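You operate a simulated robot arm through the tools that you are given. There is no shell and no other tool.

Carry out the task below with a simulated robot arm. There is one attempt and no reset: what you move stays moved.

## Task
Rinse the mud off the floor grate with the green hose.
Fine: couple it to the wash socket, lever folded before the valve opens; spray head back in its cup, wash valve shut.

It is judged by the outcome, as a careful person would: the job done as asked, and still so three seconds after it is handed in. It fails if anything else is knocked over, pushed out of place, dropped, spilled or broken.

## Robot
A 7-joint arm with a three-finger gripper, fixed in place. Base frame: the origin is at the foot of the arm, x ahead of it, y to its left, z up. Lengths are in m, angles in degrees, forces in N, time in s.
Its first joint turns from -166.0 to 166.0 degrees. Payload 2.69 kg.
The TCP is the grasp point between the finger pads, 0.03 m short of the fingertips. In the tool frame z runs along the fingers and y along their closing line. Largest opening 0.128 m; the body of the gripper starts 0.117 m behind the TCP.
Orientation is that of the tool frame in the base frame, as a unit quaternion [x, y, z, w]. With the fingers straight down and closing along the base's y, the tool's x points along the base's -x, its y along +y and its z along -z.

## Interface
- The arm moves only by the tool servo_tool. Its argument "motion" is a list of rows, each an object of numbers (a shift or turn left out is 0, a gripper value left out holds the last): "dx", "dy", "dz": the shift along the tool's x, y, z in units of 400 mm (1.0 is 400 mm); "wx", "wy", "wz": the turn, a rotation vector about the tool's x, y, z in units of 60 degrees (1.0 is 60 degrees); "gripper": the finger opening in m, from 0 to 0.128. In form: [{"dx": .., "dy": .., "dz": .., "wx": .., "wy": .., "wz": .., "gripper": ..}, ...]. A call has 1 to 20 rows; each row is the pose to reach, as a shift and turn from the pose commanded when the call began, along the tool's axes at that moment. A call with a number of a shift or a turn outside -1 to 1 is refused whole. Each row takes 0.2 s and may step no farther than 0.05 m and 8.6 degrees from the row before; otherwise, or with a gripper value out of range, the whole call is refused. Where a pose cannot be reached the arm comes as near as it can. A force on the tool above 50 N (or 10 N above the force at the start of the call, whichever is more), or a blocked arm, ends the call early, and 0.2 s more pass. Each finger halts on what it meets, pressing with about 32 N; the grip force reading is that of the motor and also rises with nothing between the fingers. The clock runs only during rows and for 0.2 s after the last one: add rows that repeat a pose to give the fingers time. It gives the time, the measured TCP pose, the force on the tool (base axes), the opening and the grip force at its end, in the units of the frame above (readings bear some noise), with the torque about the TCP (base axes, N m) and any sound that the robot's microphone picked up, and new pictures: "views" is both (left out), scene, wrist or none.
- Cameras (640 x 400 px; columns grow to the right, rows downward): "scene" is fixed at [0.0506, 0.4984, 1.4692]; the picture's right is [-0.08, -1.00, 0.00], its down [-0.78, 0.07, -0.62] and it looks along [0.62, -0.05, -0.79] (base axes); focal length 247 px, centre (320, 200). "wrist" rides on the gripper at [0.058, 0.054, -0.131] in the tool frame; the picture's right is [-0.68, 0.74, 0.00], its down [-0.62, -0.57, -0.55] and it looks along [-0.40, -0.37, 0.84] (tool axes); focal length 234 px, centre (320, 200). There is no depth. A picture from a camera that has moved, and an enlarged one, comes with that camera's place and axes in the base frame and with its lens.
- lift_body(by): slides the trunk up (or, below 0, down) by that many m; the arm rides with it, the base frame stays. It gives what a move gives, with no picture.
- close_up(camera, box): a new picture of the part [left, top, right, bottom] of that camera's present view, enlarged. No time passes.
- hand_in(): hands the job in; it is judged then, once.

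Nothing tells you positions but the pictures and the camera data. Unless the task says otherwise, let go and move clear before handing in.

The tools are called after "Request:" as a command line: name --argument value ..., lists and objects as JSON in quotes. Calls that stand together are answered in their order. servo_tool: Moves the arm, as the interface text tells. Its arguments: {"type":"object","properties":{"motion":{"type":"array"},"views":{"type":"string","enum":["both","scene","wrist","none"]}},"required":["motion"]} The other tools are called the same way: lift_body (by) slides the trunk up or down; close_up (camera, box) takes an enlarged picture of a part of a camera's view; hand_in () hands the job in.

At the start:

```text
time_s: 0.0
ee_pos: [0.7904, -0.1167, 1.0792]
tool_rot: [0.0, 1.0, 0.0, 0.001]
wrist_force: [0.2, -0.2, -0.2]
ft_torque: [0.0, 0.03, -0.01]
finger_gap: 0.128
finger_force: 0.1
trunk travel left (down, up): [-0.15, 0.2]
```

scene: 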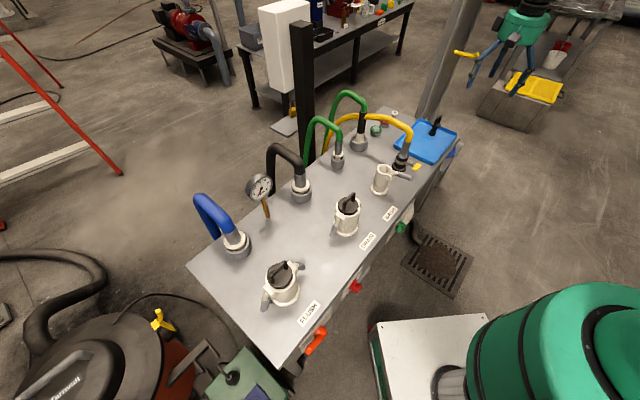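
wrist: 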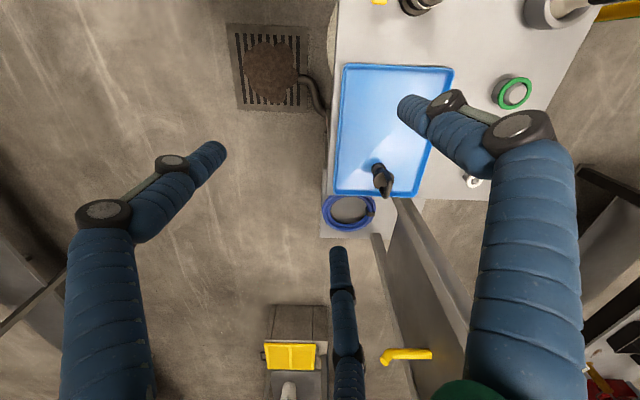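

I see a bench with several hose ends (blue, black, two green, yellow), three sockets with labels, valves on the front edge and a muddy floor grate. I'll look closer at all parts before moving.

Request:
close_up --camera "scene" --box '[300, 80, 480, 200]'

Request:
close_up --camera "scene" --box '[180, 160, 340, 370]'

Request:
close_up --camera "scene" --box '[320, 150, 480, 300]'

Request:
close_up --camera "wrist" --box '[220, 0, 640, 260]'

```text
3.33 times, centred on (390, 140) of scene
camera zoom: at [0.0506, 0.4984, 1.4692], right [-0.08, -1.0, 0.0], down [-0.78, 0.07, -0.62], along [0.62, -0.05, -0.79], focal length 823 px, centre (87, 400)
```

zoom: 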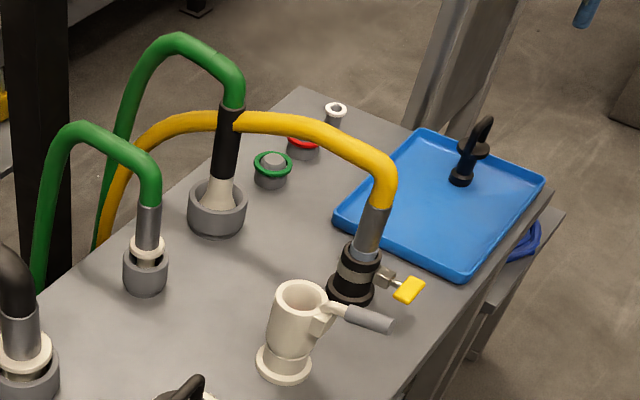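

```text
1.90 times, centred on (260, 265) of scene
camera zoom: at [0.0506, 0.4984, 1.4692], right [-0.08, -1.0, 0.0], down [-0.78, 0.07, -0.62], along [0.62, -0.05, -0.79], focal length 470 px, centre (434, 76)
```

zoom: 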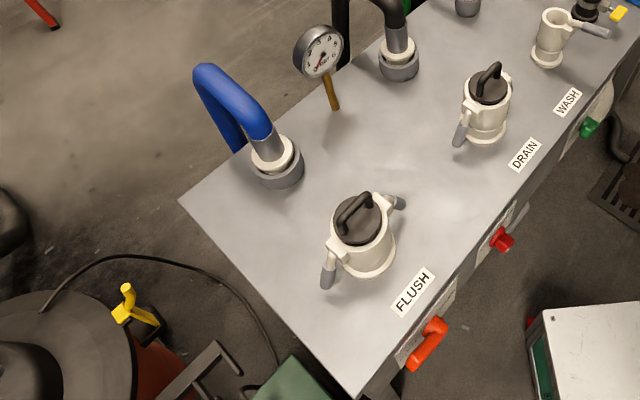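

```text
2.67 times, centred on (400, 225) of scene
camera zoom: at [0.0506, 0.4984, 1.4692], right [-0.08, -1.0, 0.0], down [-0.78, 0.07, -0.62], along [0.62, -0.05, -0.79], focal length 658 px, centre (107, 133)
```

zoom: 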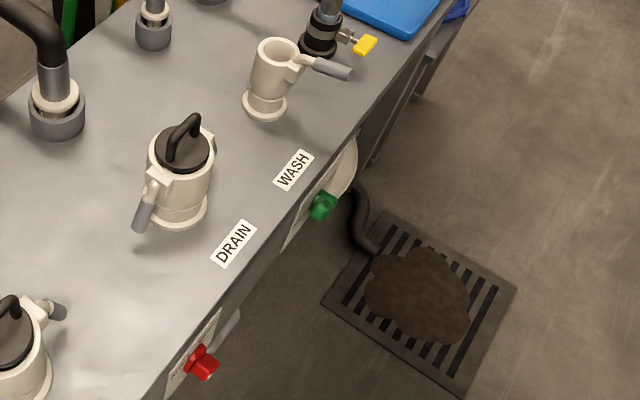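

```text
1.52 times, centred on (430, 130) of wrist
camera zoom: at [0.7333, -0.0628, 1.2103], right [0.68, 0.74, 0.0], down [0.62, -0.57, 0.55], along [0.4, -0.37, -0.84], focal length 357 px, centre (152, 307)
```

zoom: 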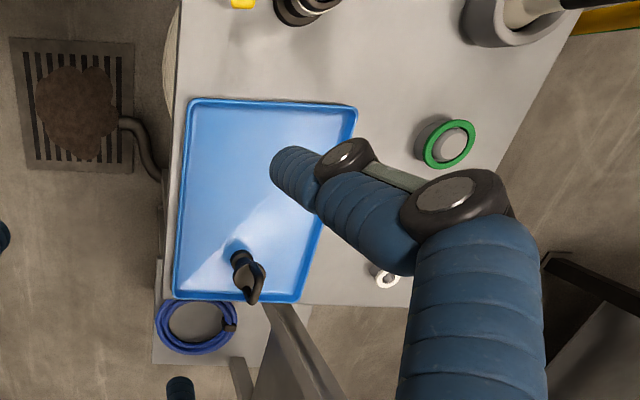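

The bench top looks about z 0.72 with the WASH socket near (0.68, 0.21), the green plug near (0.83, 0.36) and the spray head's cup near (0.94, 0.24). I'll move and turn the wrist to look at the front panel and the sockets.

Request:
servo_tool --motion '[{"dx": 0.075, "wz": -0.08}, {"dx": 0.15, "wz": -0.16}, {"dx": 0.225, "wz": -0.24}, {"dx": 0.3, "wz": -0.32}, {"dx": 0.375, "wz": -0.4}, {"dx": 0.45, "wz": -0.48}, {"dx": 0.525, "wz": -0.56}, {"dx": 0.6, "wz": -0.64}, {"dx": 0.675, "wz": -0.72}, {"dx": 0.75, "wz": -0.75}]'

```text
time_s: 2.2
ee_pos: [0.4908, -0.1167, 1.0794]
tool_rot: [-0.383, 0.924, 0.001, 0.0]
wrist_force: [-0.8, -0.2, 0.0]
ft_torque: [0.02, 0.03, 0.0]
finger_gap: 0.128
finger_force: 0.1
trunk travel left (down, up): [-0.15, 0.2]
camera wrist: at [0.4123, -0.12, 1.2119], right [-0.04, 1.0, 0.0], down [0.84, 0.04, 0.55], along [0.55, 0.02, -0.84], focal length 234 px, centre (320, 200)
```

scene: 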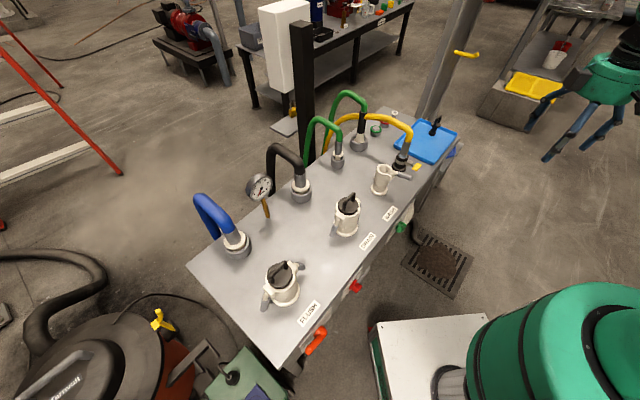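
wrist: 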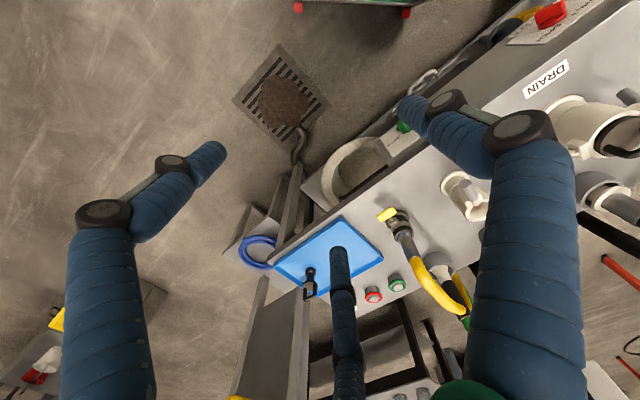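

The wrist picture is upside down relative to the room; the WASH, DRAIN valves and a hose ring are now in view. I continue turning to face the front panel.

Request:
servo_tool --motion '[{"wz": -0.12}, {"wz": -0.24}, {"wz": -0.36}, {"wz": -0.48}, {"wz": -0.6}, {"wz": -0.72}, {"wz": -0.75}]' --views "wrist"

Request:
close_up --camera "wrist" --box '[220, 50, 540, 250]'

```text
time_s: 3.8
ee_pos: [0.4917, -0.1177, 1.0806]
tool_rot: [0.708, -0.706, 0.0, 0.0]
wrist_force: [-0.7, -0.4, -0.3]
ft_torque: [-0.04, 0.04, -0.02]
finger_gap: 0.1282
finger_force: 0.1
trunk travel left (down, up): [-0.15, 0.2]
camera wrist: at [0.438, -0.1753, 1.2105], right [-0.74, 0.67, 0.0], down [0.56, 0.62, 0.55], along [0.37, 0.4, -0.84], focal length 234 px, centre (320, 200)
```

wrist: 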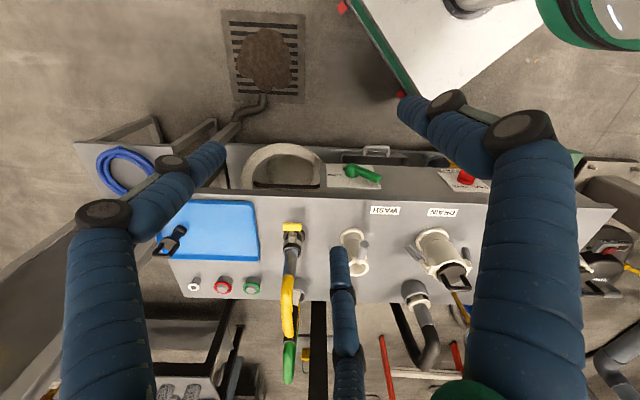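

```text
2.00 times, centred on (380, 150) of wrist
camera zoom: at [0.438, -0.1753, 1.2105], right [-0.74, 0.67, 0.0], down [0.56, 0.62, 0.55], along [0.37, 0.4, -0.84], focal length 468 px, centre (200, 300)
```

zoom: 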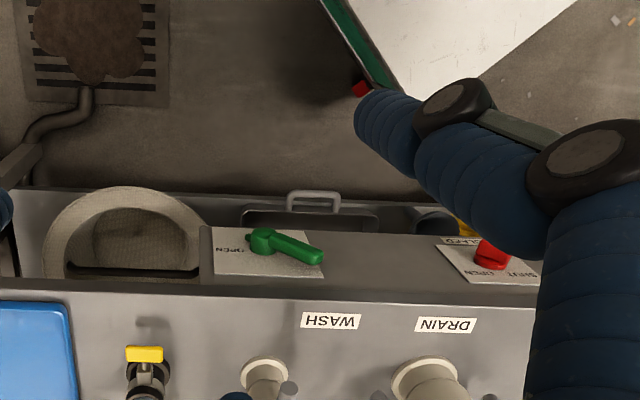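

The WASH valve is a green lever on the front, pointing away from its OPEN mark. I'll lower the hand in front of the bench for a clear look at the panel.

Request:
servo_tool --motion '[{"dx": 0.01, "dy": 0.03, "dz": 0.1}, {"dx": 0.02, "dy": 0.06, "dz": 0.2}, {"dx": 0.03, "dy": 0.09, "dz": 0.3}, {"dx": 0.045, "dy": 0.12, "dz": 0.4}, {"dx": 0.055, "dy": 0.15, "dz": 0.5}, {"dx": 0.065, "dy": 0.18, "dz": 0.6}, {"dx": 0.075, "dy": 0.2, "dz": 0.7}, {"dx": 0.075, "dy": 0.2, "dz": 0.7}]' --views "wrist"

Request:
close_up --camera "wrist" --box '[200, 100, 440, 300]'

```text
time_s: 5.6
ee_pos: [0.4124, -0.147, 0.7973]
tool_rot: [0.707, -0.707, 0.0, 0.0]
wrist_force: [0.7, -0.6, -1.0]
ft_torque: [0.02, 0.05, -0.05]
finger_gap: 0.1279
finger_force: 0.1
trunk travel left (down, up): [-0.15, 0.2]
camera wrist: at [0.3591, -0.2057, 0.9285], right [-0.74, 0.68, 0.0], down [0.57, 0.62, 0.55], along [0.37, 0.4, -0.84], focal length 234 px, centre (320, 200)
```

wrist: 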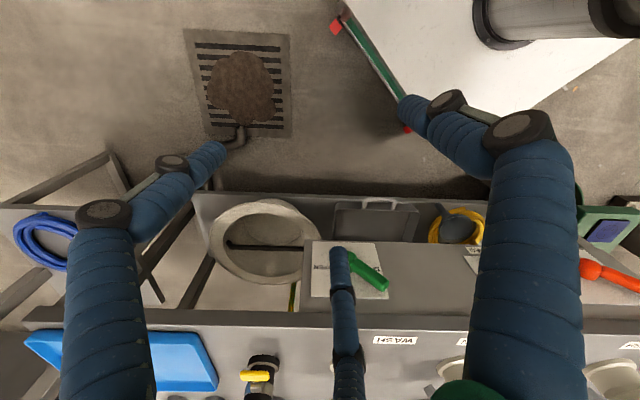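

```text
2.00 times, centred on (320, 200) of wrist
camera zoom: at [0.3591, -0.2057, 0.9285], right [-0.74, 0.68, 0.0], down [0.57, 0.62, 0.55], along [0.37, 0.4, -0.84], focal length 468 px, centre (320, 200)
```

zoom: 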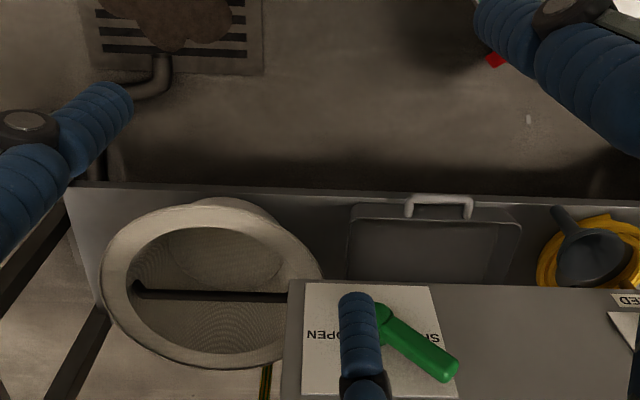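

I see the green lever pointing up-left towards SHUT, with OPEN to the right, near (0.57, 0.12, 0.585). I'll test how the fingers look when closed, and shift sideways for a clear view.

Request:
servo_tool --motion '[{"dx": -0.08, "dy": 0.08, "dz": 0.05, "gripper": 0.1}, {"dx": -0.16, "dy": 0.16, "dz": 0.1, "gripper": 0.05}, {"dx": -0.2, "dy": 0.2, "dz": 0.15, "gripper": 0.0}, {"dx": -0.2, "dy": 0.2, "dz": 0.2, "gripper": 0.0}, {"dx": -0.2, "dy": 0.2, "dz": 0.2, "gripper": 0.0}]' --views "both"

Request:
close_up --camera "wrist" --box '[140, 180, 380, 330]'

Request:
close_up --camera "scene" --box '[440, 0, 640, 200]'

```text
time_s: 6.8
ee_pos: [0.3302, -0.0664, 0.7189]
tool_rot: [0.707, -0.707, 0.0, 0.0]
wrist_force: [0.1, -0.3, -0.4]
ft_torque: [0.05, 0.05, -0.02]
finger_gap: 0.002
finger_force: 31.7
trunk travel left (down, up): [-0.15, 0.2]
camera wrist: at [0.2774, -0.1248, 0.8496], right [-0.74, 0.68, 0.0], down [0.57, 0.62, 0.55], along [0.37, 0.4, -0.84], focal length 234 px, centre (320, 200)
```

scene: 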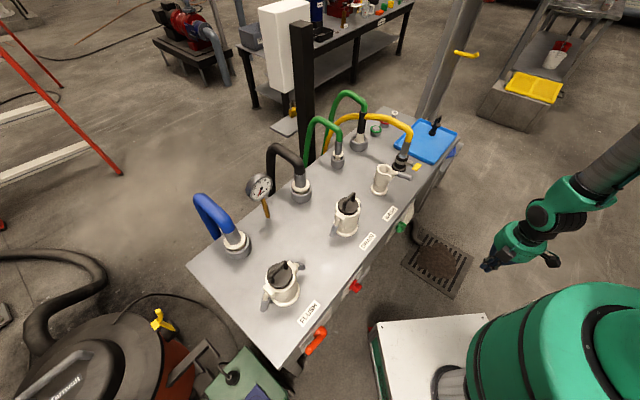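
wrist: 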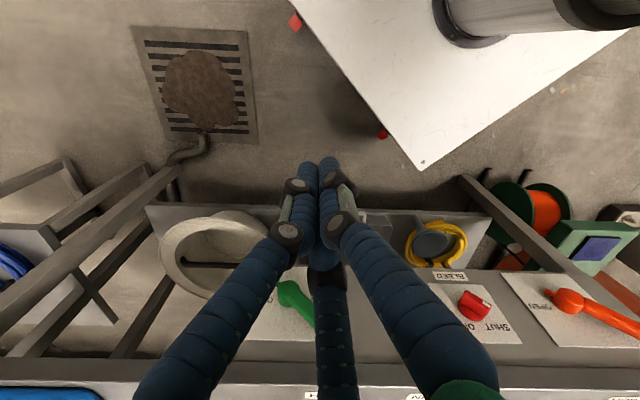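

```text
2.67 times, centred on (260, 255) of wrist
camera zoom: at [0.2774, -0.1248, 0.8496], right [-0.74, 0.68, 0.0], down [0.57, 0.62, 0.55], along [0.37, 0.4, -0.84], focal length 624 px, centre (480, 53)
```

zoom: 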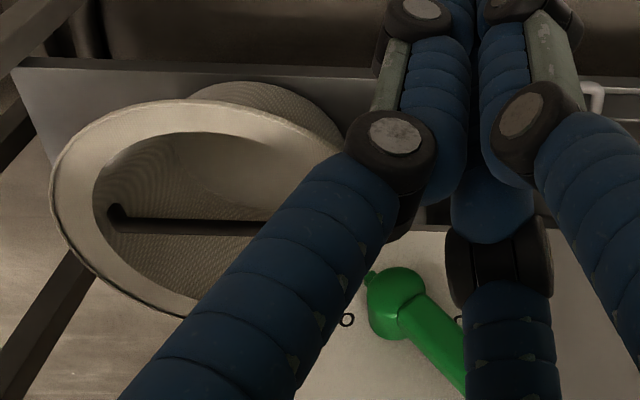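

```text
2.00 times, centred on (540, 100) of scene
camera zoom: at [0.0506, 0.4984, 1.4692], right [-0.08, -1.0, 0.0], down [-0.78, 0.07, -0.62], along [0.62, -0.05, -0.79], focal length 494 px, centre (-120, 400)
```

zoom: 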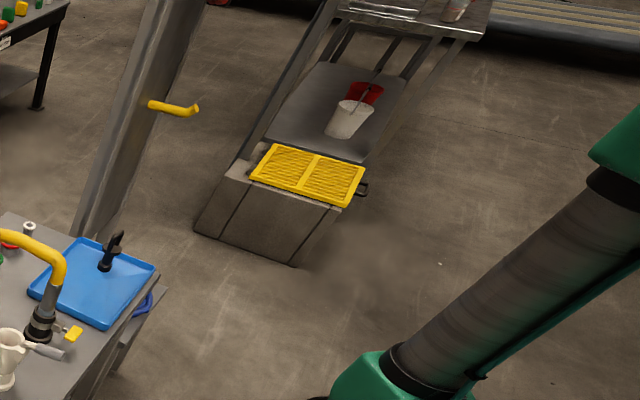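

The hand has three fingers that close to the centre, and the valve was hidden behind one. I'll open the hand and get the valve in view.

Request:
servo_tool --motion '[{"dx": -0.03, "dy": 0.03, "gripper": 0.128}, {"dx": -0.03, "dy": 0.03, "gripper": 0.128}, {"dx": -0.03, "dy": 0.03, "gripper": 0.128}]' --views "wrist"

Request:
close_up --camera "wrist" --box '[180, 230, 380, 355]'

Request:
close_up --camera "wrist" --box '[340, 230, 640, 400]'

```text
time_s: 7.6
ee_pos: [0.3177, -0.0554, 0.7206]
tool_rot: [-0.707, 0.707, 0.001, 0.0]
wrist_force: [0.1, 0.6, 0.8]
ft_torque: [-0.01, 0.0, -0.03]
finger_gap: 0.1277
finger_force: 0.0
trunk travel left (down, up): [-0.15, 0.2]
camera wrist: at [0.2653, -0.1128, 0.8505], right [-0.74, 0.68, 0.0], down [0.57, 0.62, 0.55], along [0.37, 0.4, -0.84], focal length 234 px, centre (320, 200)
```

wrist: 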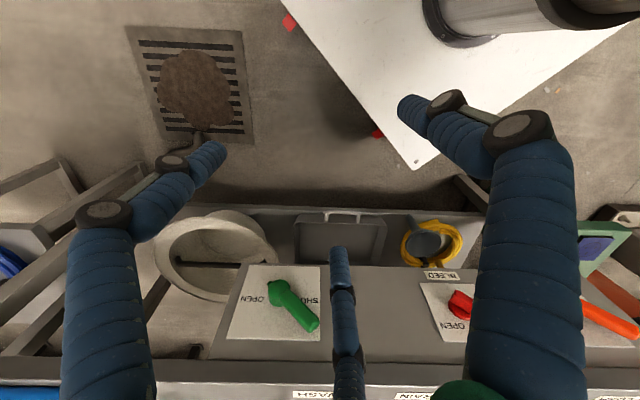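

```text
3.20 times, centred on (280, 292) of wrist
camera zoom: at [0.2653, -0.1128, 0.8505], right [-0.74, 0.68, 0.0], down [0.57, 0.62, 0.55], along [0.37, 0.4, -0.84], focal length 749 px, centre (448, -96)
```

zoom: 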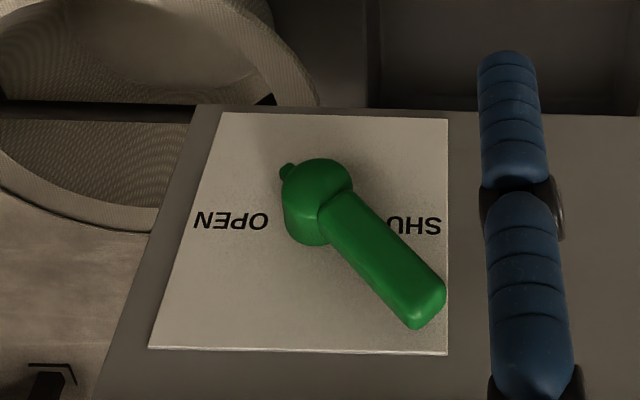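

```text
2.13 times, centred on (490, 315) of wrist
camera zoom: at [0.2653, -0.1128, 0.8505], right [-0.74, 0.68, 0.0], down [0.57, 0.62, 0.55], along [0.37, 0.4, -0.84], focal length 500 px, centre (-43, -45)
```

zoom: 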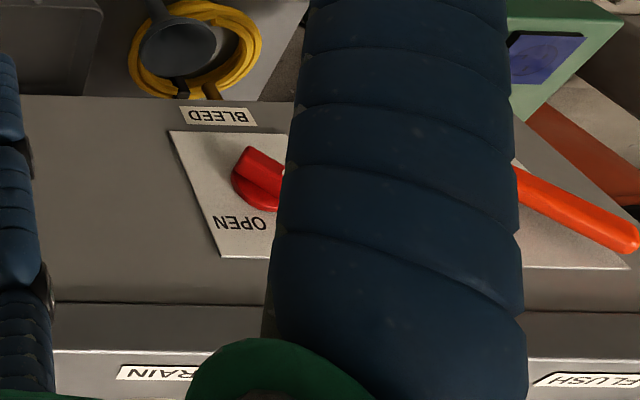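

The WASH lever is clearly at SHUT, with OPEN on its right. Next I rise and look closely at the WASH socket, the green plug and the spray head.

Request:
servo_tool --motion '[{"dz": -0.12}, {"dz": -0.24}, {"dz": -0.36}, {"dx": -0.04, "dy": -0.05, "dz": -0.46}, {"dx": -0.1, "dy": -0.12, "dz": -0.54}, {"dx": -0.16, "dy": -0.2, "dz": -0.6}, {"dx": -0.22, "dy": -0.28, "dz": -0.65}, {"dx": -0.28, "dy": -0.36, "dz": -0.7}, {"dx": -0.35, "dy": -0.44, "dz": -0.7}, {"dx": -0.42, "dy": -0.52, "dz": -0.7}, {"dx": -0.5, "dy": -0.6, "dz": -0.7}, {"dx": -0.525, "dy": -0.63, "dz": -0.7}, {"dx": -0.525, "dy": -0.63, "dz": -0.7}]' --views "wrist"

Request:
close_up --camera "wrist" --box '[170, 130, 410, 280]'

```text
time_s: 10.4
ee_pos: [0.5708, 0.1557, 0.9988]
tool_rot: [0.707, -0.707, 0.0, -0.001]
wrist_force: [0.4, 0.0, -0.5]
ft_torque: [-0.01, 0.0, 0.01]
finger_gap: 0.1278
finger_force: 0.1
trunk travel left (down, up): [-0.15, 0.2]
camera wrist: at [0.5179, 0.0968, 1.1301], right [-0.74, 0.68, 0.0], down [0.57, 0.62, 0.55], along [0.37, 0.4, -0.84], focal length 234 px, centre (320, 200)
```

wrist: 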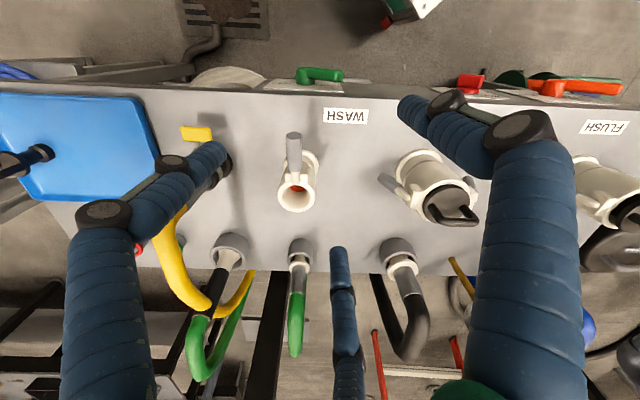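

```text
2.67 times, centred on (290, 205) of wrist
camera zoom: at [0.5179, 0.0968, 1.1301], right [-0.74, 0.68, 0.0], down [0.57, 0.62, 0.55], along [0.37, 0.4, -0.84], focal length 624 px, centre (400, 187)
```

zoom: 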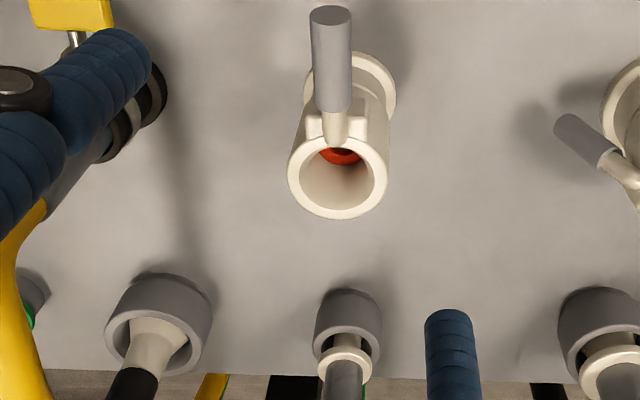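

The WASH socket is open at about (0.674, 0.213), top at z≈0.83, its lever standing out toward the front. Now a closer look at the green plug and the spray head.

Request:
servo_tool --motion '[{"dx": -0.07, "dy": -0.07, "dz": 0.0}, {"dx": -0.14, "dy": -0.14, "dz": 0.04}, {"dx": -0.21, "dy": -0.21, "dz": 0.08}, {"dx": -0.25, "dy": -0.25, "dz": 0.12}, {"dx": -0.25, "dy": -0.25, "dz": 0.12}]' --views "wrist"

Request:
close_up --camera "wrist" --box '[150, 160, 390, 310]'

Request:
close_up --camera "scene" --box '[310, 90, 420, 200]'

```text
time_s: 11.6
ee_pos: [0.6706, 0.2553, 0.9507]
tool_rot: [-0.707, 0.707, -0.001, 0.0]
wrist_force: [-0.3, 0.3, -0.2]
ft_torque: [-0.01, 0.08, -0.02]
finger_gap: 0.1279
finger_force: 0.0
trunk travel left (down, up): [-0.15, 0.2]
camera wrist: at [0.6177, 0.197, 1.0815], right [-0.74, 0.68, 0.0], down [0.57, 0.62, 0.55], along [0.37, 0.4, -0.84], focal length 234 px, centre (320, 200)
```

wrist: 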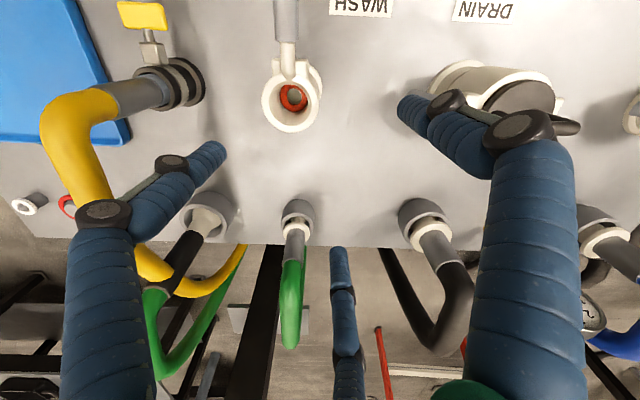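

```text
2.67 times, centred on (270, 235) of wrist
camera zoom: at [0.6177, 0.197, 1.0815], right [-0.74, 0.68, 0.0], down [0.57, 0.62, 0.55], along [0.37, 0.4, -0.84], focal length 624 px, centre (453, 107)
```

zoom: 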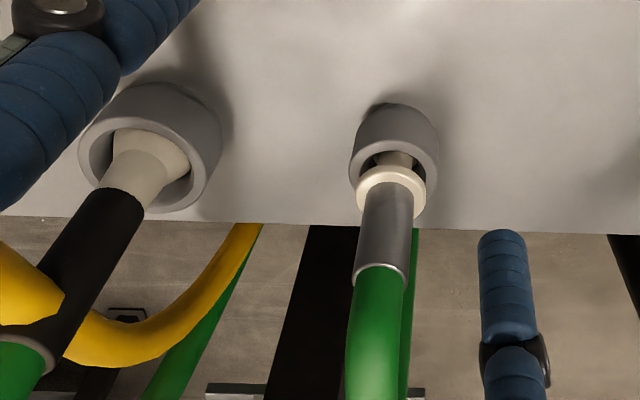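

```text
3.64 times, centred on (365, 145) of scene
camera zoom: at [0.0506, 0.4984, 1.4692], right [-0.08, -1.0, 0.0], down [-0.78, 0.07, -0.62], along [0.62, -0.05, -0.79], focal length 898 px, centre (156, 400)
```

zoom: 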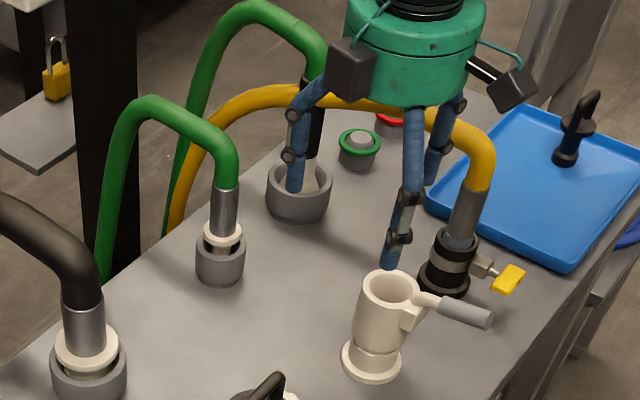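

The plug's grey ferrule is at about (0.818, 0.358), z 0.79–0.855, with its hose looping up and back, so I'll approach tilted from the front. First I turn the hand so its closing line runs along the bench, with a partly closed opening.

Request:
servo_tool --motion '[{"wz": 0.13, "gripper": 0.075}, {"wz": 0.26}, {"wz": 0.39}, {"wz": 0.52}, {"wz": 0.65}, {"wz": 0.75}, {"wz": 0.75}]' --views "none"

Request:
servo_tool --motion '[{"wy": -0.14}, {"wy": -0.28}, {"wy": -0.42}, {"wy": -0.56}, {"wy": -0.7}, {"wy": -0.833}, {"wy": -0.833}]'

```text
time_s: 13.2
ee_pos: [0.6702, 0.2555, 0.9504]
tool_rot: [-0.383, 0.924, 0.0, 0.0]
wrist_force: [0.5, 1.0, 0.8]
ft_torque: [-0.03, 0.03, -0.02]
finger_gap: 0.075
finger_force: 0.1
trunk travel left (down, up): [-0.15, 0.2]
```

```text
time_s: 14.8
ee_pos: [0.6698, 0.255, 0.9515]
tool_rot: [-0.347, 0.837, 0.162, 0.391]
wrist_force: [-0.1, -0.4, 0.2]
ft_torque: [-0.01, 0.0, -0.02]
finger_gap: 0.0751
finger_force: 0.0
trunk travel left (down, up): [-0.15, 0.2]
camera wrist: at [0.5348, 0.1957, 0.9911], right [-0.21, 0.83, 0.52], down [0.38, -0.42, 0.82], along [0.9, 0.38, -0.23], focal length 234 px, centre (320, 200)
```

scene: 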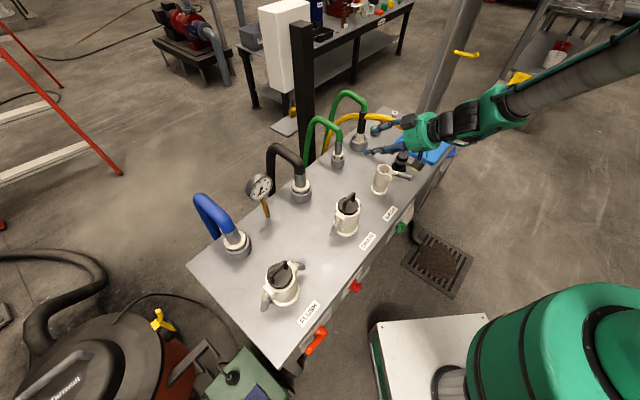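
wrist: 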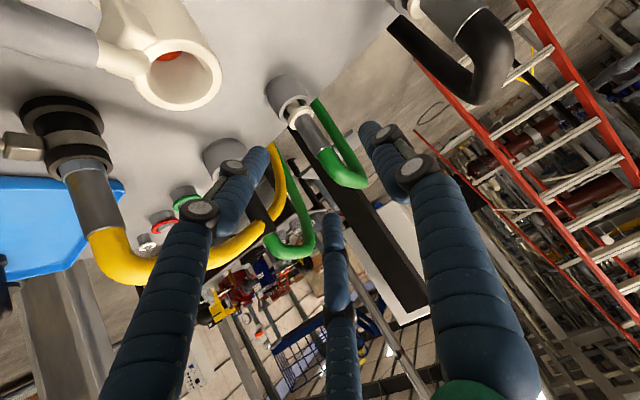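

The hand is tilted 50° and lined up; the view agrees with my estimate of the plug's place. I move to a point about 0.09 m short of the ferrule and check.

Request:
servo_tool --motion '[{"dx": -0.02, "dy": -0.025, "dz": 0.06}, {"dx": -0.04, "dy": -0.05, "dz": 0.13}, {"dx": -0.061, "dy": -0.0795, "dz": 0.2}, {"dx": -0.061, "dy": -0.0795, "dz": 0.27}, {"dx": -0.061, "dy": -0.0795, "dz": 0.3}, {"dx": -0.061, "dy": -0.0795, "dz": 0.3}]'

Request:
close_up --camera "scene" --box '[310, 90, 450, 200]'

Request:
close_up --camera "wrist" --box '[200, 50, 440, 250]'

```text
time_s: 16.2
ee_pos: [0.7694, 0.3097, 0.8932]
tool_rot: [-0.347, 0.837, 0.162, 0.391]
wrist_force: [-1.3, 0.0, 0.9]
ft_torque: [-0.02, 0.01, -0.03]
finger_gap: 0.0751
finger_force: 0.1
trunk travel left (down, up): [-0.15, 0.2]
camera wrist: at [0.6345, 0.25, 0.932], right [-0.21, 0.83, 0.52], down [0.38, -0.42, 0.82], along [0.9, 0.37, -0.23], focal length 234 px, centre (320, 200)
```

scene: 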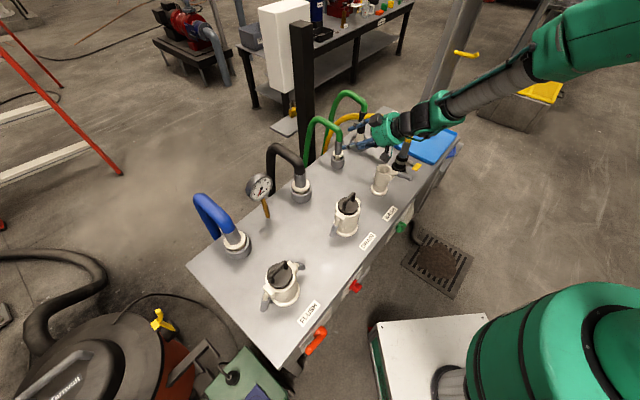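
wrist: 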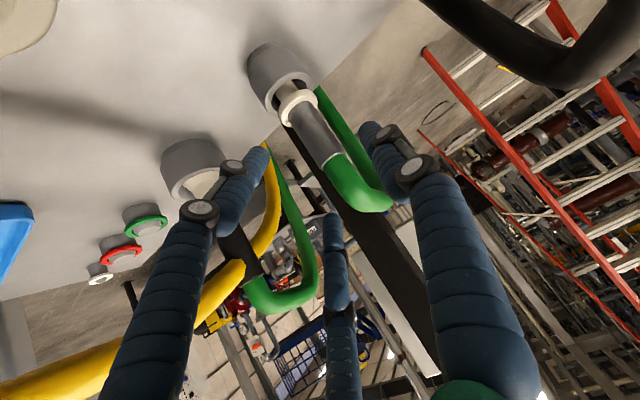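

```text
3.64 times, centred on (380, 145) of scene
camera zoom: at [0.0506, 0.4984, 1.4692], right [-0.08, -1.0, 0.0], down [-0.78, 0.07, -0.62], along [0.62, -0.05, -0.79], focal length 898 px, centre (102, 400)
```

zoom: 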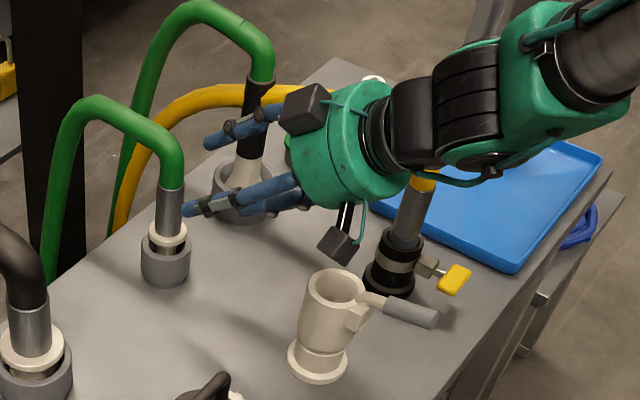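

```text
2.00 times, centred on (320, 150) of wrist
camera zoom: at [0.6345, 0.25, 0.932], right [-0.21, 0.83, 0.52], down [0.38, -0.42, 0.82], along [0.9, 0.37, -0.23], focal length 468 px, centre (320, 300)
```

zoom: 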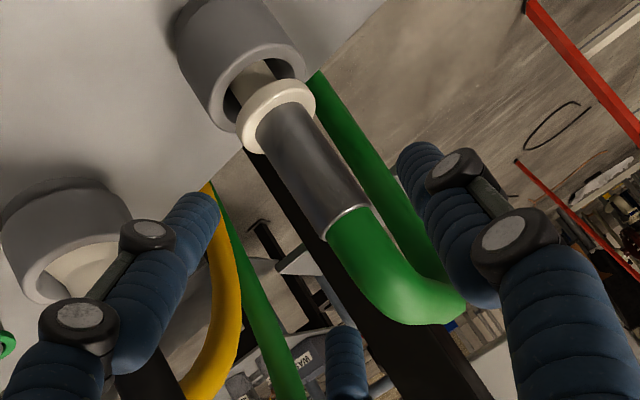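

The ferrule sits right on the approach line. I'll open a bit more, slide in along the finger direction, and then close on it.

Request:
servo_tool --motion '[{"gripper": 0.1}, {"dx": -0.003, "dz": 0.05, "gripper": 0.1}, {"dx": -0.005, "dz": 0.1}, {"dx": -0.008, "dz": 0.15}, {"dx": -0.008, "dz": 0.19}, {"dx": -0.008, "dz": 0.19}]'

Request:
close_up --camera "scene" --box '[300, 90, 420, 190]'

Request:
close_up --camera "wrist" --box '[200, 100, 440, 300]'

```text
time_s: 17.6
ee_pos: [0.8106, 0.3528, 0.8471]
tool_rot: [-0.347, 0.837, 0.162, 0.391]
wrist_force: [0.7, 0.3, 0.6]
ft_torque: [-0.02, -0.02, -0.01]
finger_gap: 0.1002
finger_force: 0.0
trunk travel left (down, up): [-0.15, 0.2]
camera wrist: at [0.677, 0.2927, 0.8858], right [-0.21, 0.83, 0.52], down [0.38, -0.42, 0.82], along [0.9, 0.37, -0.23], focal length 234 px, centre (320, 200)
```

scene: 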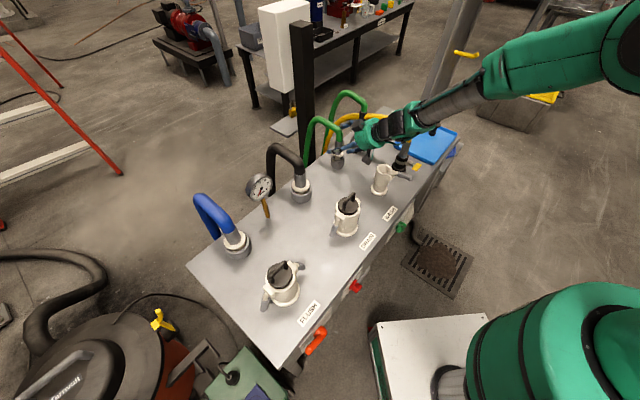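
wrist: 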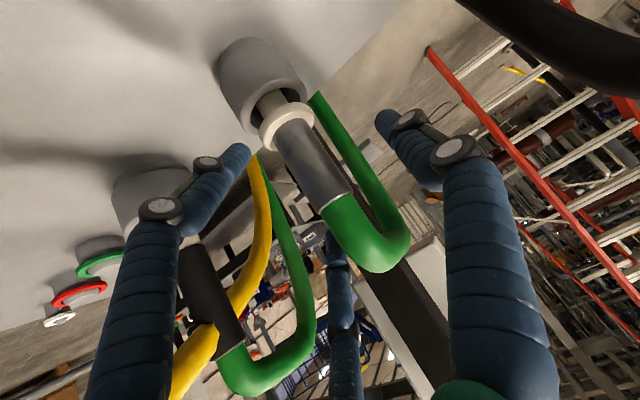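

```text
4.00 times, centred on (360, 140) of scene
camera zoom: at [0.0506, 0.4984, 1.4692], right [-0.08, -1.0, 0.0], down [-0.78, 0.07, -0.62], along [0.62, -0.05, -0.79], focal length 987 px, centre (160, 440)
```

zoom: 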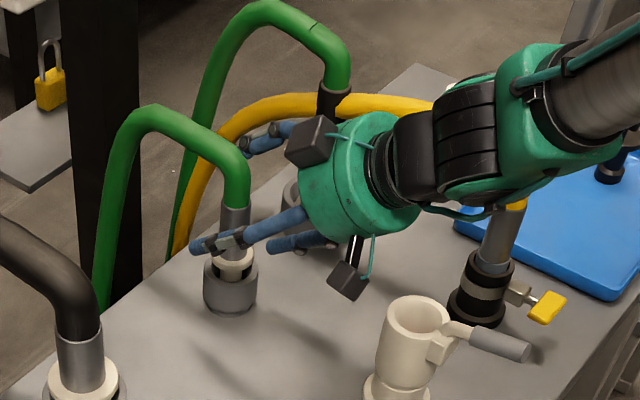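

```text
2.00 times, centred on (320, 200) of wrist
camera zoom: at [0.677, 0.2927, 0.8858], right [-0.21, 0.83, 0.52], down [0.38, -0.42, 0.82], along [0.9, 0.37, -0.23], focal length 468 px, centre (320, 200)
```

zoom: 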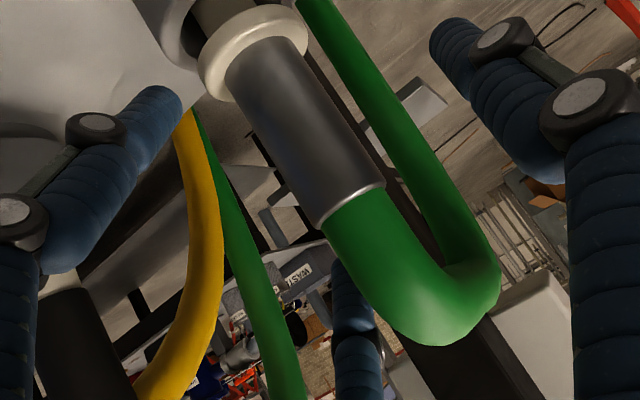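

The ferrule is between the fingers, slightly low; I'll drop 1 cm and close.

Request:
servo_tool --motion '[{"dx": 0.019, "dz": 0.016}, {"dx": 0.019, "dz": 0.016, "gripper": 0.07}, {"dx": 0.019, "dz": 0.016, "gripper": 0.04}, {"dx": 0.019, "dz": 0.016, "gripper": 0.015}, {"dx": 0.019, "dz": 0.016, "gripper": 0.01}, {"dx": 0.019, "dz": 0.016, "gripper": 0.01}]'

Request:
close_up --camera "wrist" --box '[200, 50, 440, 250]'

Request:
close_up --camera "scene" --box '[300, 90, 420, 190]'

```text
time_s: 19.0
ee_pos: [0.812, 0.3513, 0.8369]
tool_rot: [-0.347, 0.837, 0.162, 0.391]
wrist_force: [-8.8, -2.2, 8.5]
ft_torque: [0.33, 0.49, 0.03]
finger_gap: 0.0333
finger_force: 32.1
trunk travel left (down, up): [-0.15, 0.2]
camera wrist: at [0.6763, 0.2924, 0.8767], right [-0.21, 0.83, 0.52], down [0.38, -0.42, 0.82], along [0.9, 0.38, -0.23], focal length 234 px, centre (320, 200)
```

scene: 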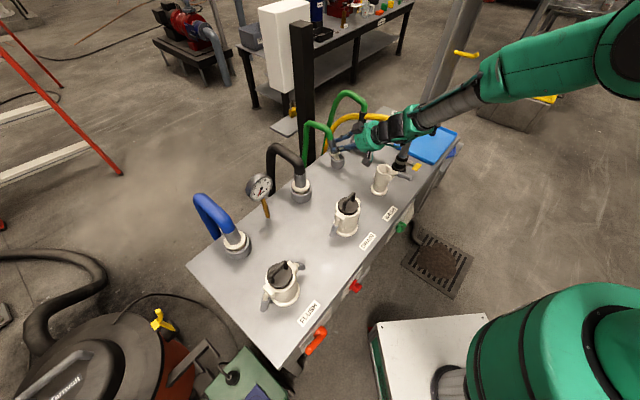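
wrist: 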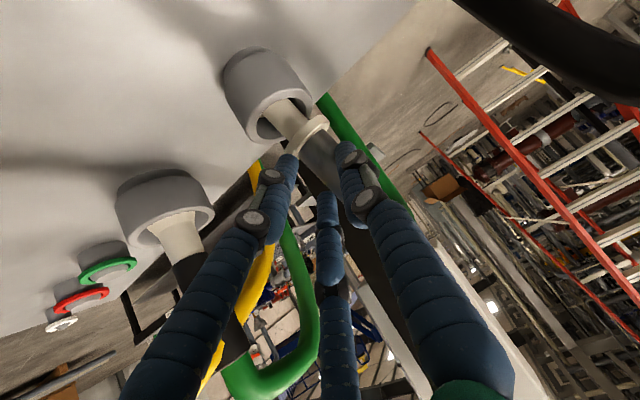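

```text
2.00 times, centred on (320, 150) of wrist
camera zoom: at [0.6763, 0.2924, 0.8767], right [-0.21, 0.83, 0.52], down [0.38, -0.42, 0.82], along [0.9, 0.38, -0.23], focal length 468 px, centre (320, 300)
```

zoom: 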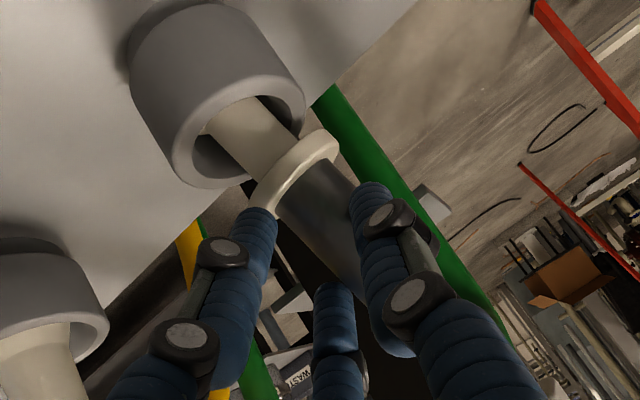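

```text
4.00 times, centred on (360, 140) of scene
camera zoom: at [0.0506, 0.4984, 1.4692], right [-0.08, -1.0, 0.0], down [-0.78, 0.07, -0.62], along [0.62, -0.05, -0.79], focal length 987 px, centre (160, 440)
```

zoom: 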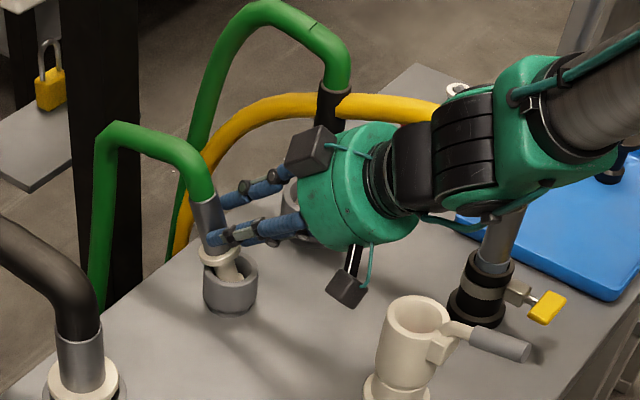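

The three-finger grip straddled the ferrule and tilted the plug in its holder. I'll lower slightly, release it back into the holder, back off and check before regripping more steeply.

Request:
servo_tool --motion '[{"dx": 0.01, "dz": 0.008}, {"dx": 0.019, "dz": 0.016}, {"dx": 0.019, "dz": 0.016, "gripper": 0.05}, {"dx": 0.019, "dz": 0.016, "gripper": 0.07}, {"dx": 0.019, "dz": 0.016, "gripper": 0.1}, {"dx": 0.019, "dz": 0.016, "gripper": 0.1}]' --views "wrist"

Request:
close_up --camera "scene" --box '[300, 90, 420, 190]'

```text
time_s: 19.6
ee_pos: [0.8127, 0.3515, 0.8353]
tool_rot: [-0.347, 0.835, 0.162, 0.395]
wrist_force: [-32.2, -18.0, 29.7]
ft_torque: [0.45, 1.02, 0.39]
finger_gap: 0.0325
finger_force: 31.8
trunk travel left (down, up): [-0.15, 0.2]
stopped in row 2: the force on the tool passed its limit at 54 N (the readings are from after the stop); the commanded pose is now the measured one
camera wrist: at [0.678, 0.2921, 0.874], right [-0.22, 0.83, 0.52], down [0.38, -0.42, 0.83], along [0.9, 0.38, -0.22], focal length 234 px, centre (320, 200)
```

wrist: 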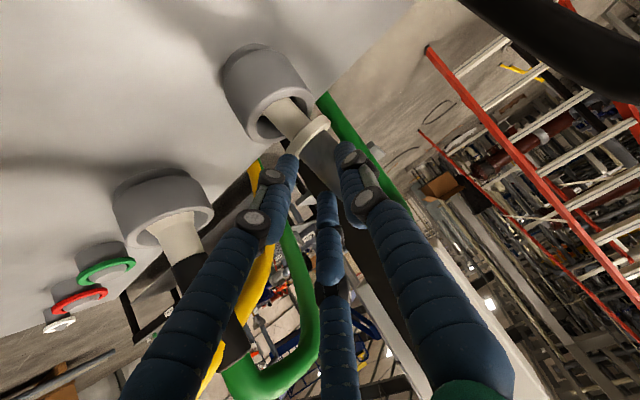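

```text
4.00 times, centred on (360, 140) of scene
camera zoom: at [0.0506, 0.4984, 1.4692], right [-0.08, -1.0, 0.0], down [-0.78, 0.07, -0.62], along [0.62, -0.05, -0.79], focal length 987 px, centre (160, 440)
```

zoom: 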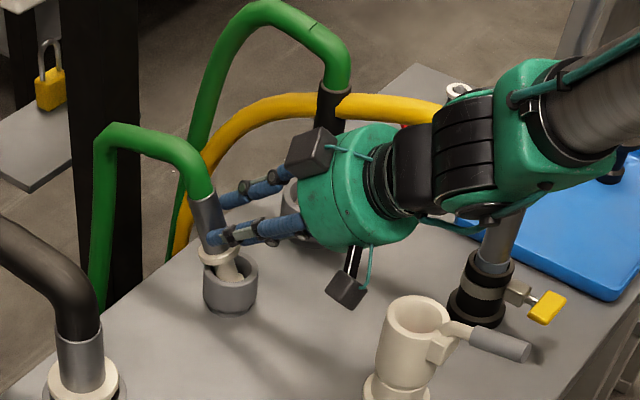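

The plug is jammed in its tilted position, so I simply open the fingers and let it settle.

Request:
servo_tool --motion '[{"gripper": 0.04}, {"gripper": 0.05}, {"gripper": 0.07}, {"gripper": 0.1}, {"gripper": 0.1}]' --views "wrist"

Request:
close_up --camera "scene" --box '[300, 90, 420, 190]'

```text
time_s: 20.8
ee_pos: [0.8132, 0.3525, 0.8322]
tool_rot: [-0.347, 0.836, 0.163, 0.393]
wrist_force: [-1.2, 0.6, -0.1]
ft_torque: [0.0, -0.01, 0.0]
finger_gap: 0.1001
finger_force: 0.0
trunk travel left (down, up): [-0.15, 0.2]
camera wrist: at [0.6796, 0.2931, 0.8713], right [-0.22, 0.83, 0.52], down [0.38, -0.42, 0.82], along [0.9, 0.38, -0.22], focal length 234 px, centre (320, 200)
```

wrist: 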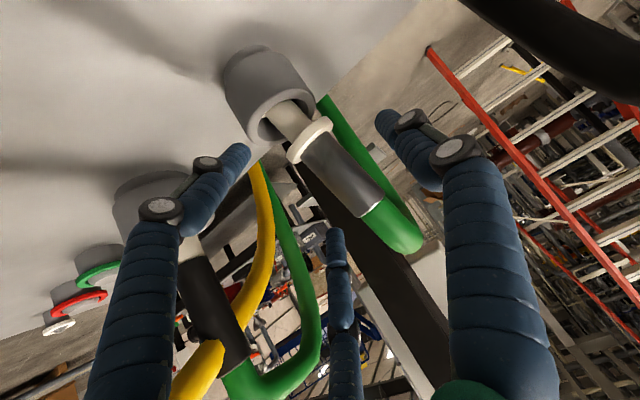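

```text
4.00 times, centred on (360, 140) of scene
camera zoom: at [0.0506, 0.4984, 1.4692], right [-0.08, -1.0, 0.0], down [-0.78, 0.07, -0.62], along [0.62, -0.05, -0.79], focal length 987 px, centre (160, 440)
```

zoom: 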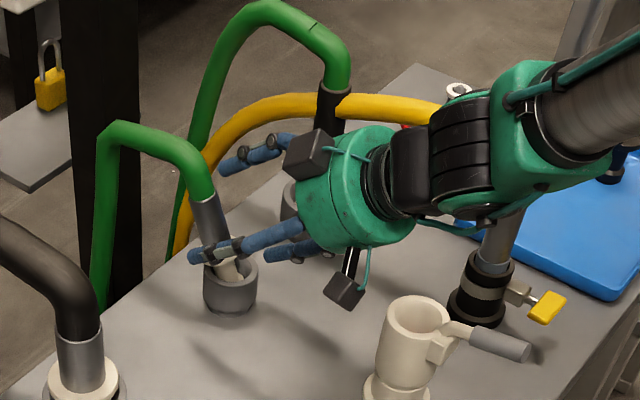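

The plug now leans in its holder but is standing safely. I back off to measure it again.

Request:
servo_tool --motion '[{"dz": -0.08}, {"dz": -0.18}, {"dz": -0.28}, {"dz": -0.35}, {"dz": -0.35}]' --views "wrist"

Request:
close_up --camera "wrist" --box '[220, 40, 420, 200]'

Request:
close_up --camera "scene" --box '[300, 90, 420, 190]'

```text
time_s: 22.0
ee_pos: [0.7389, 0.2771, 0.9237]
tool_rot: [-0.346, 0.836, 0.162, 0.394]
wrist_force: [-0.4, 0.2, 0.2]
ft_torque: [-0.02, 0.02, 0.01]
finger_gap: 0.1002
finger_force: 0.0
trunk travel left (down, up): [-0.15, 0.2]
camera wrist: at [0.6044, 0.2181, 0.962], right [-0.22, 0.83, 0.52], down [0.38, -0.42, 0.83], along [0.9, 0.38, -0.22], focal length 234 px, centre (320, 200)
```

wrist: 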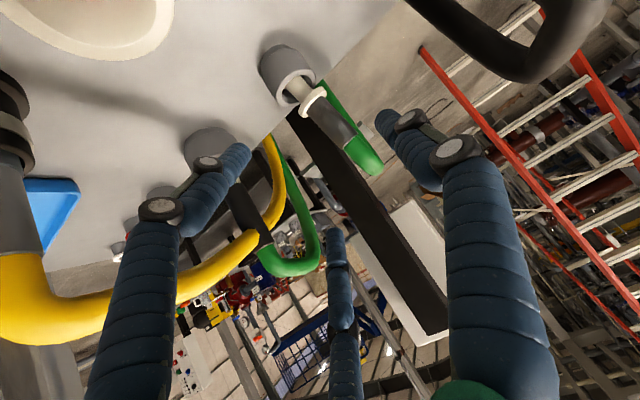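

```text
2.50 times, centred on (320, 120) of wrist
camera zoom: at [0.6044, 0.2181, 0.962], right [-0.22, 0.83, 0.52], down [0.38, -0.42, 0.83], along [0.9, 0.38, -0.22], focal length 585 px, centre (320, 400)
```

zoom: 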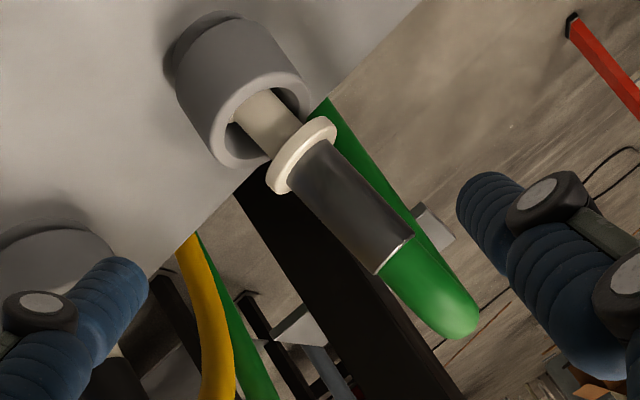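

```text
4.00 times, centred on (360, 140) of scene
camera zoom: at [0.0506, 0.4984, 1.4692], right [-0.08, -1.0, 0.0], down [-0.78, 0.07, -0.62], along [0.62, -0.05, -0.79], focal length 987 px, centre (160, 440)
```

zoom: 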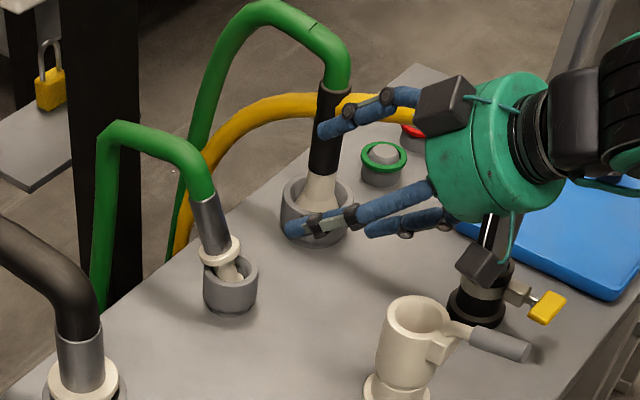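

The plug's ring is now at about (0.824, 0.372, 0.794), leaning some 13° backward. I'll come from nearly straight above with the hose passing through the gap between two fingers, so all three fingers wrap the ferrule.

Request:
servo_tool --motion '[{"wy": 0.14, "dz": -0.03}, {"wy": 0.28, "dz": -0.06}, {"wy": 0.42, "dz": -0.09}, {"wy": 0.56, "dz": -0.1}, {"wy": 0.7, "dz": -0.1}, {"wy": 0.84, "dz": -0.1}, {"wy": 0.84, "dz": -0.1}]' --views "wrist"

```text
time_s: 23.6
ee_pos: [0.7164, 0.2558, 0.9473]
tool_rot: [-0.383, 0.924, -0.002, -0.001]
wrist_force: [0.4, 0.2, -0.3]
ft_torque: [-0.03, 0.03, 0.01]
finger_gap: 0.1001
finger_force: 0.1
trunk travel left (down, up): [-0.15, 0.2]
camera wrist: at [0.6385, 0.2525, 1.0787], right [-0.04, 1.0, 0.0], down [0.84, 0.04, 0.55], along [0.55, 0.02, -0.84], focal length 234 px, centre (320, 200)
```

wrist: 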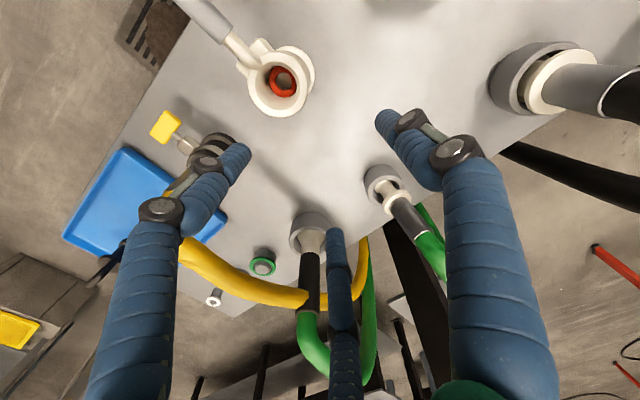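

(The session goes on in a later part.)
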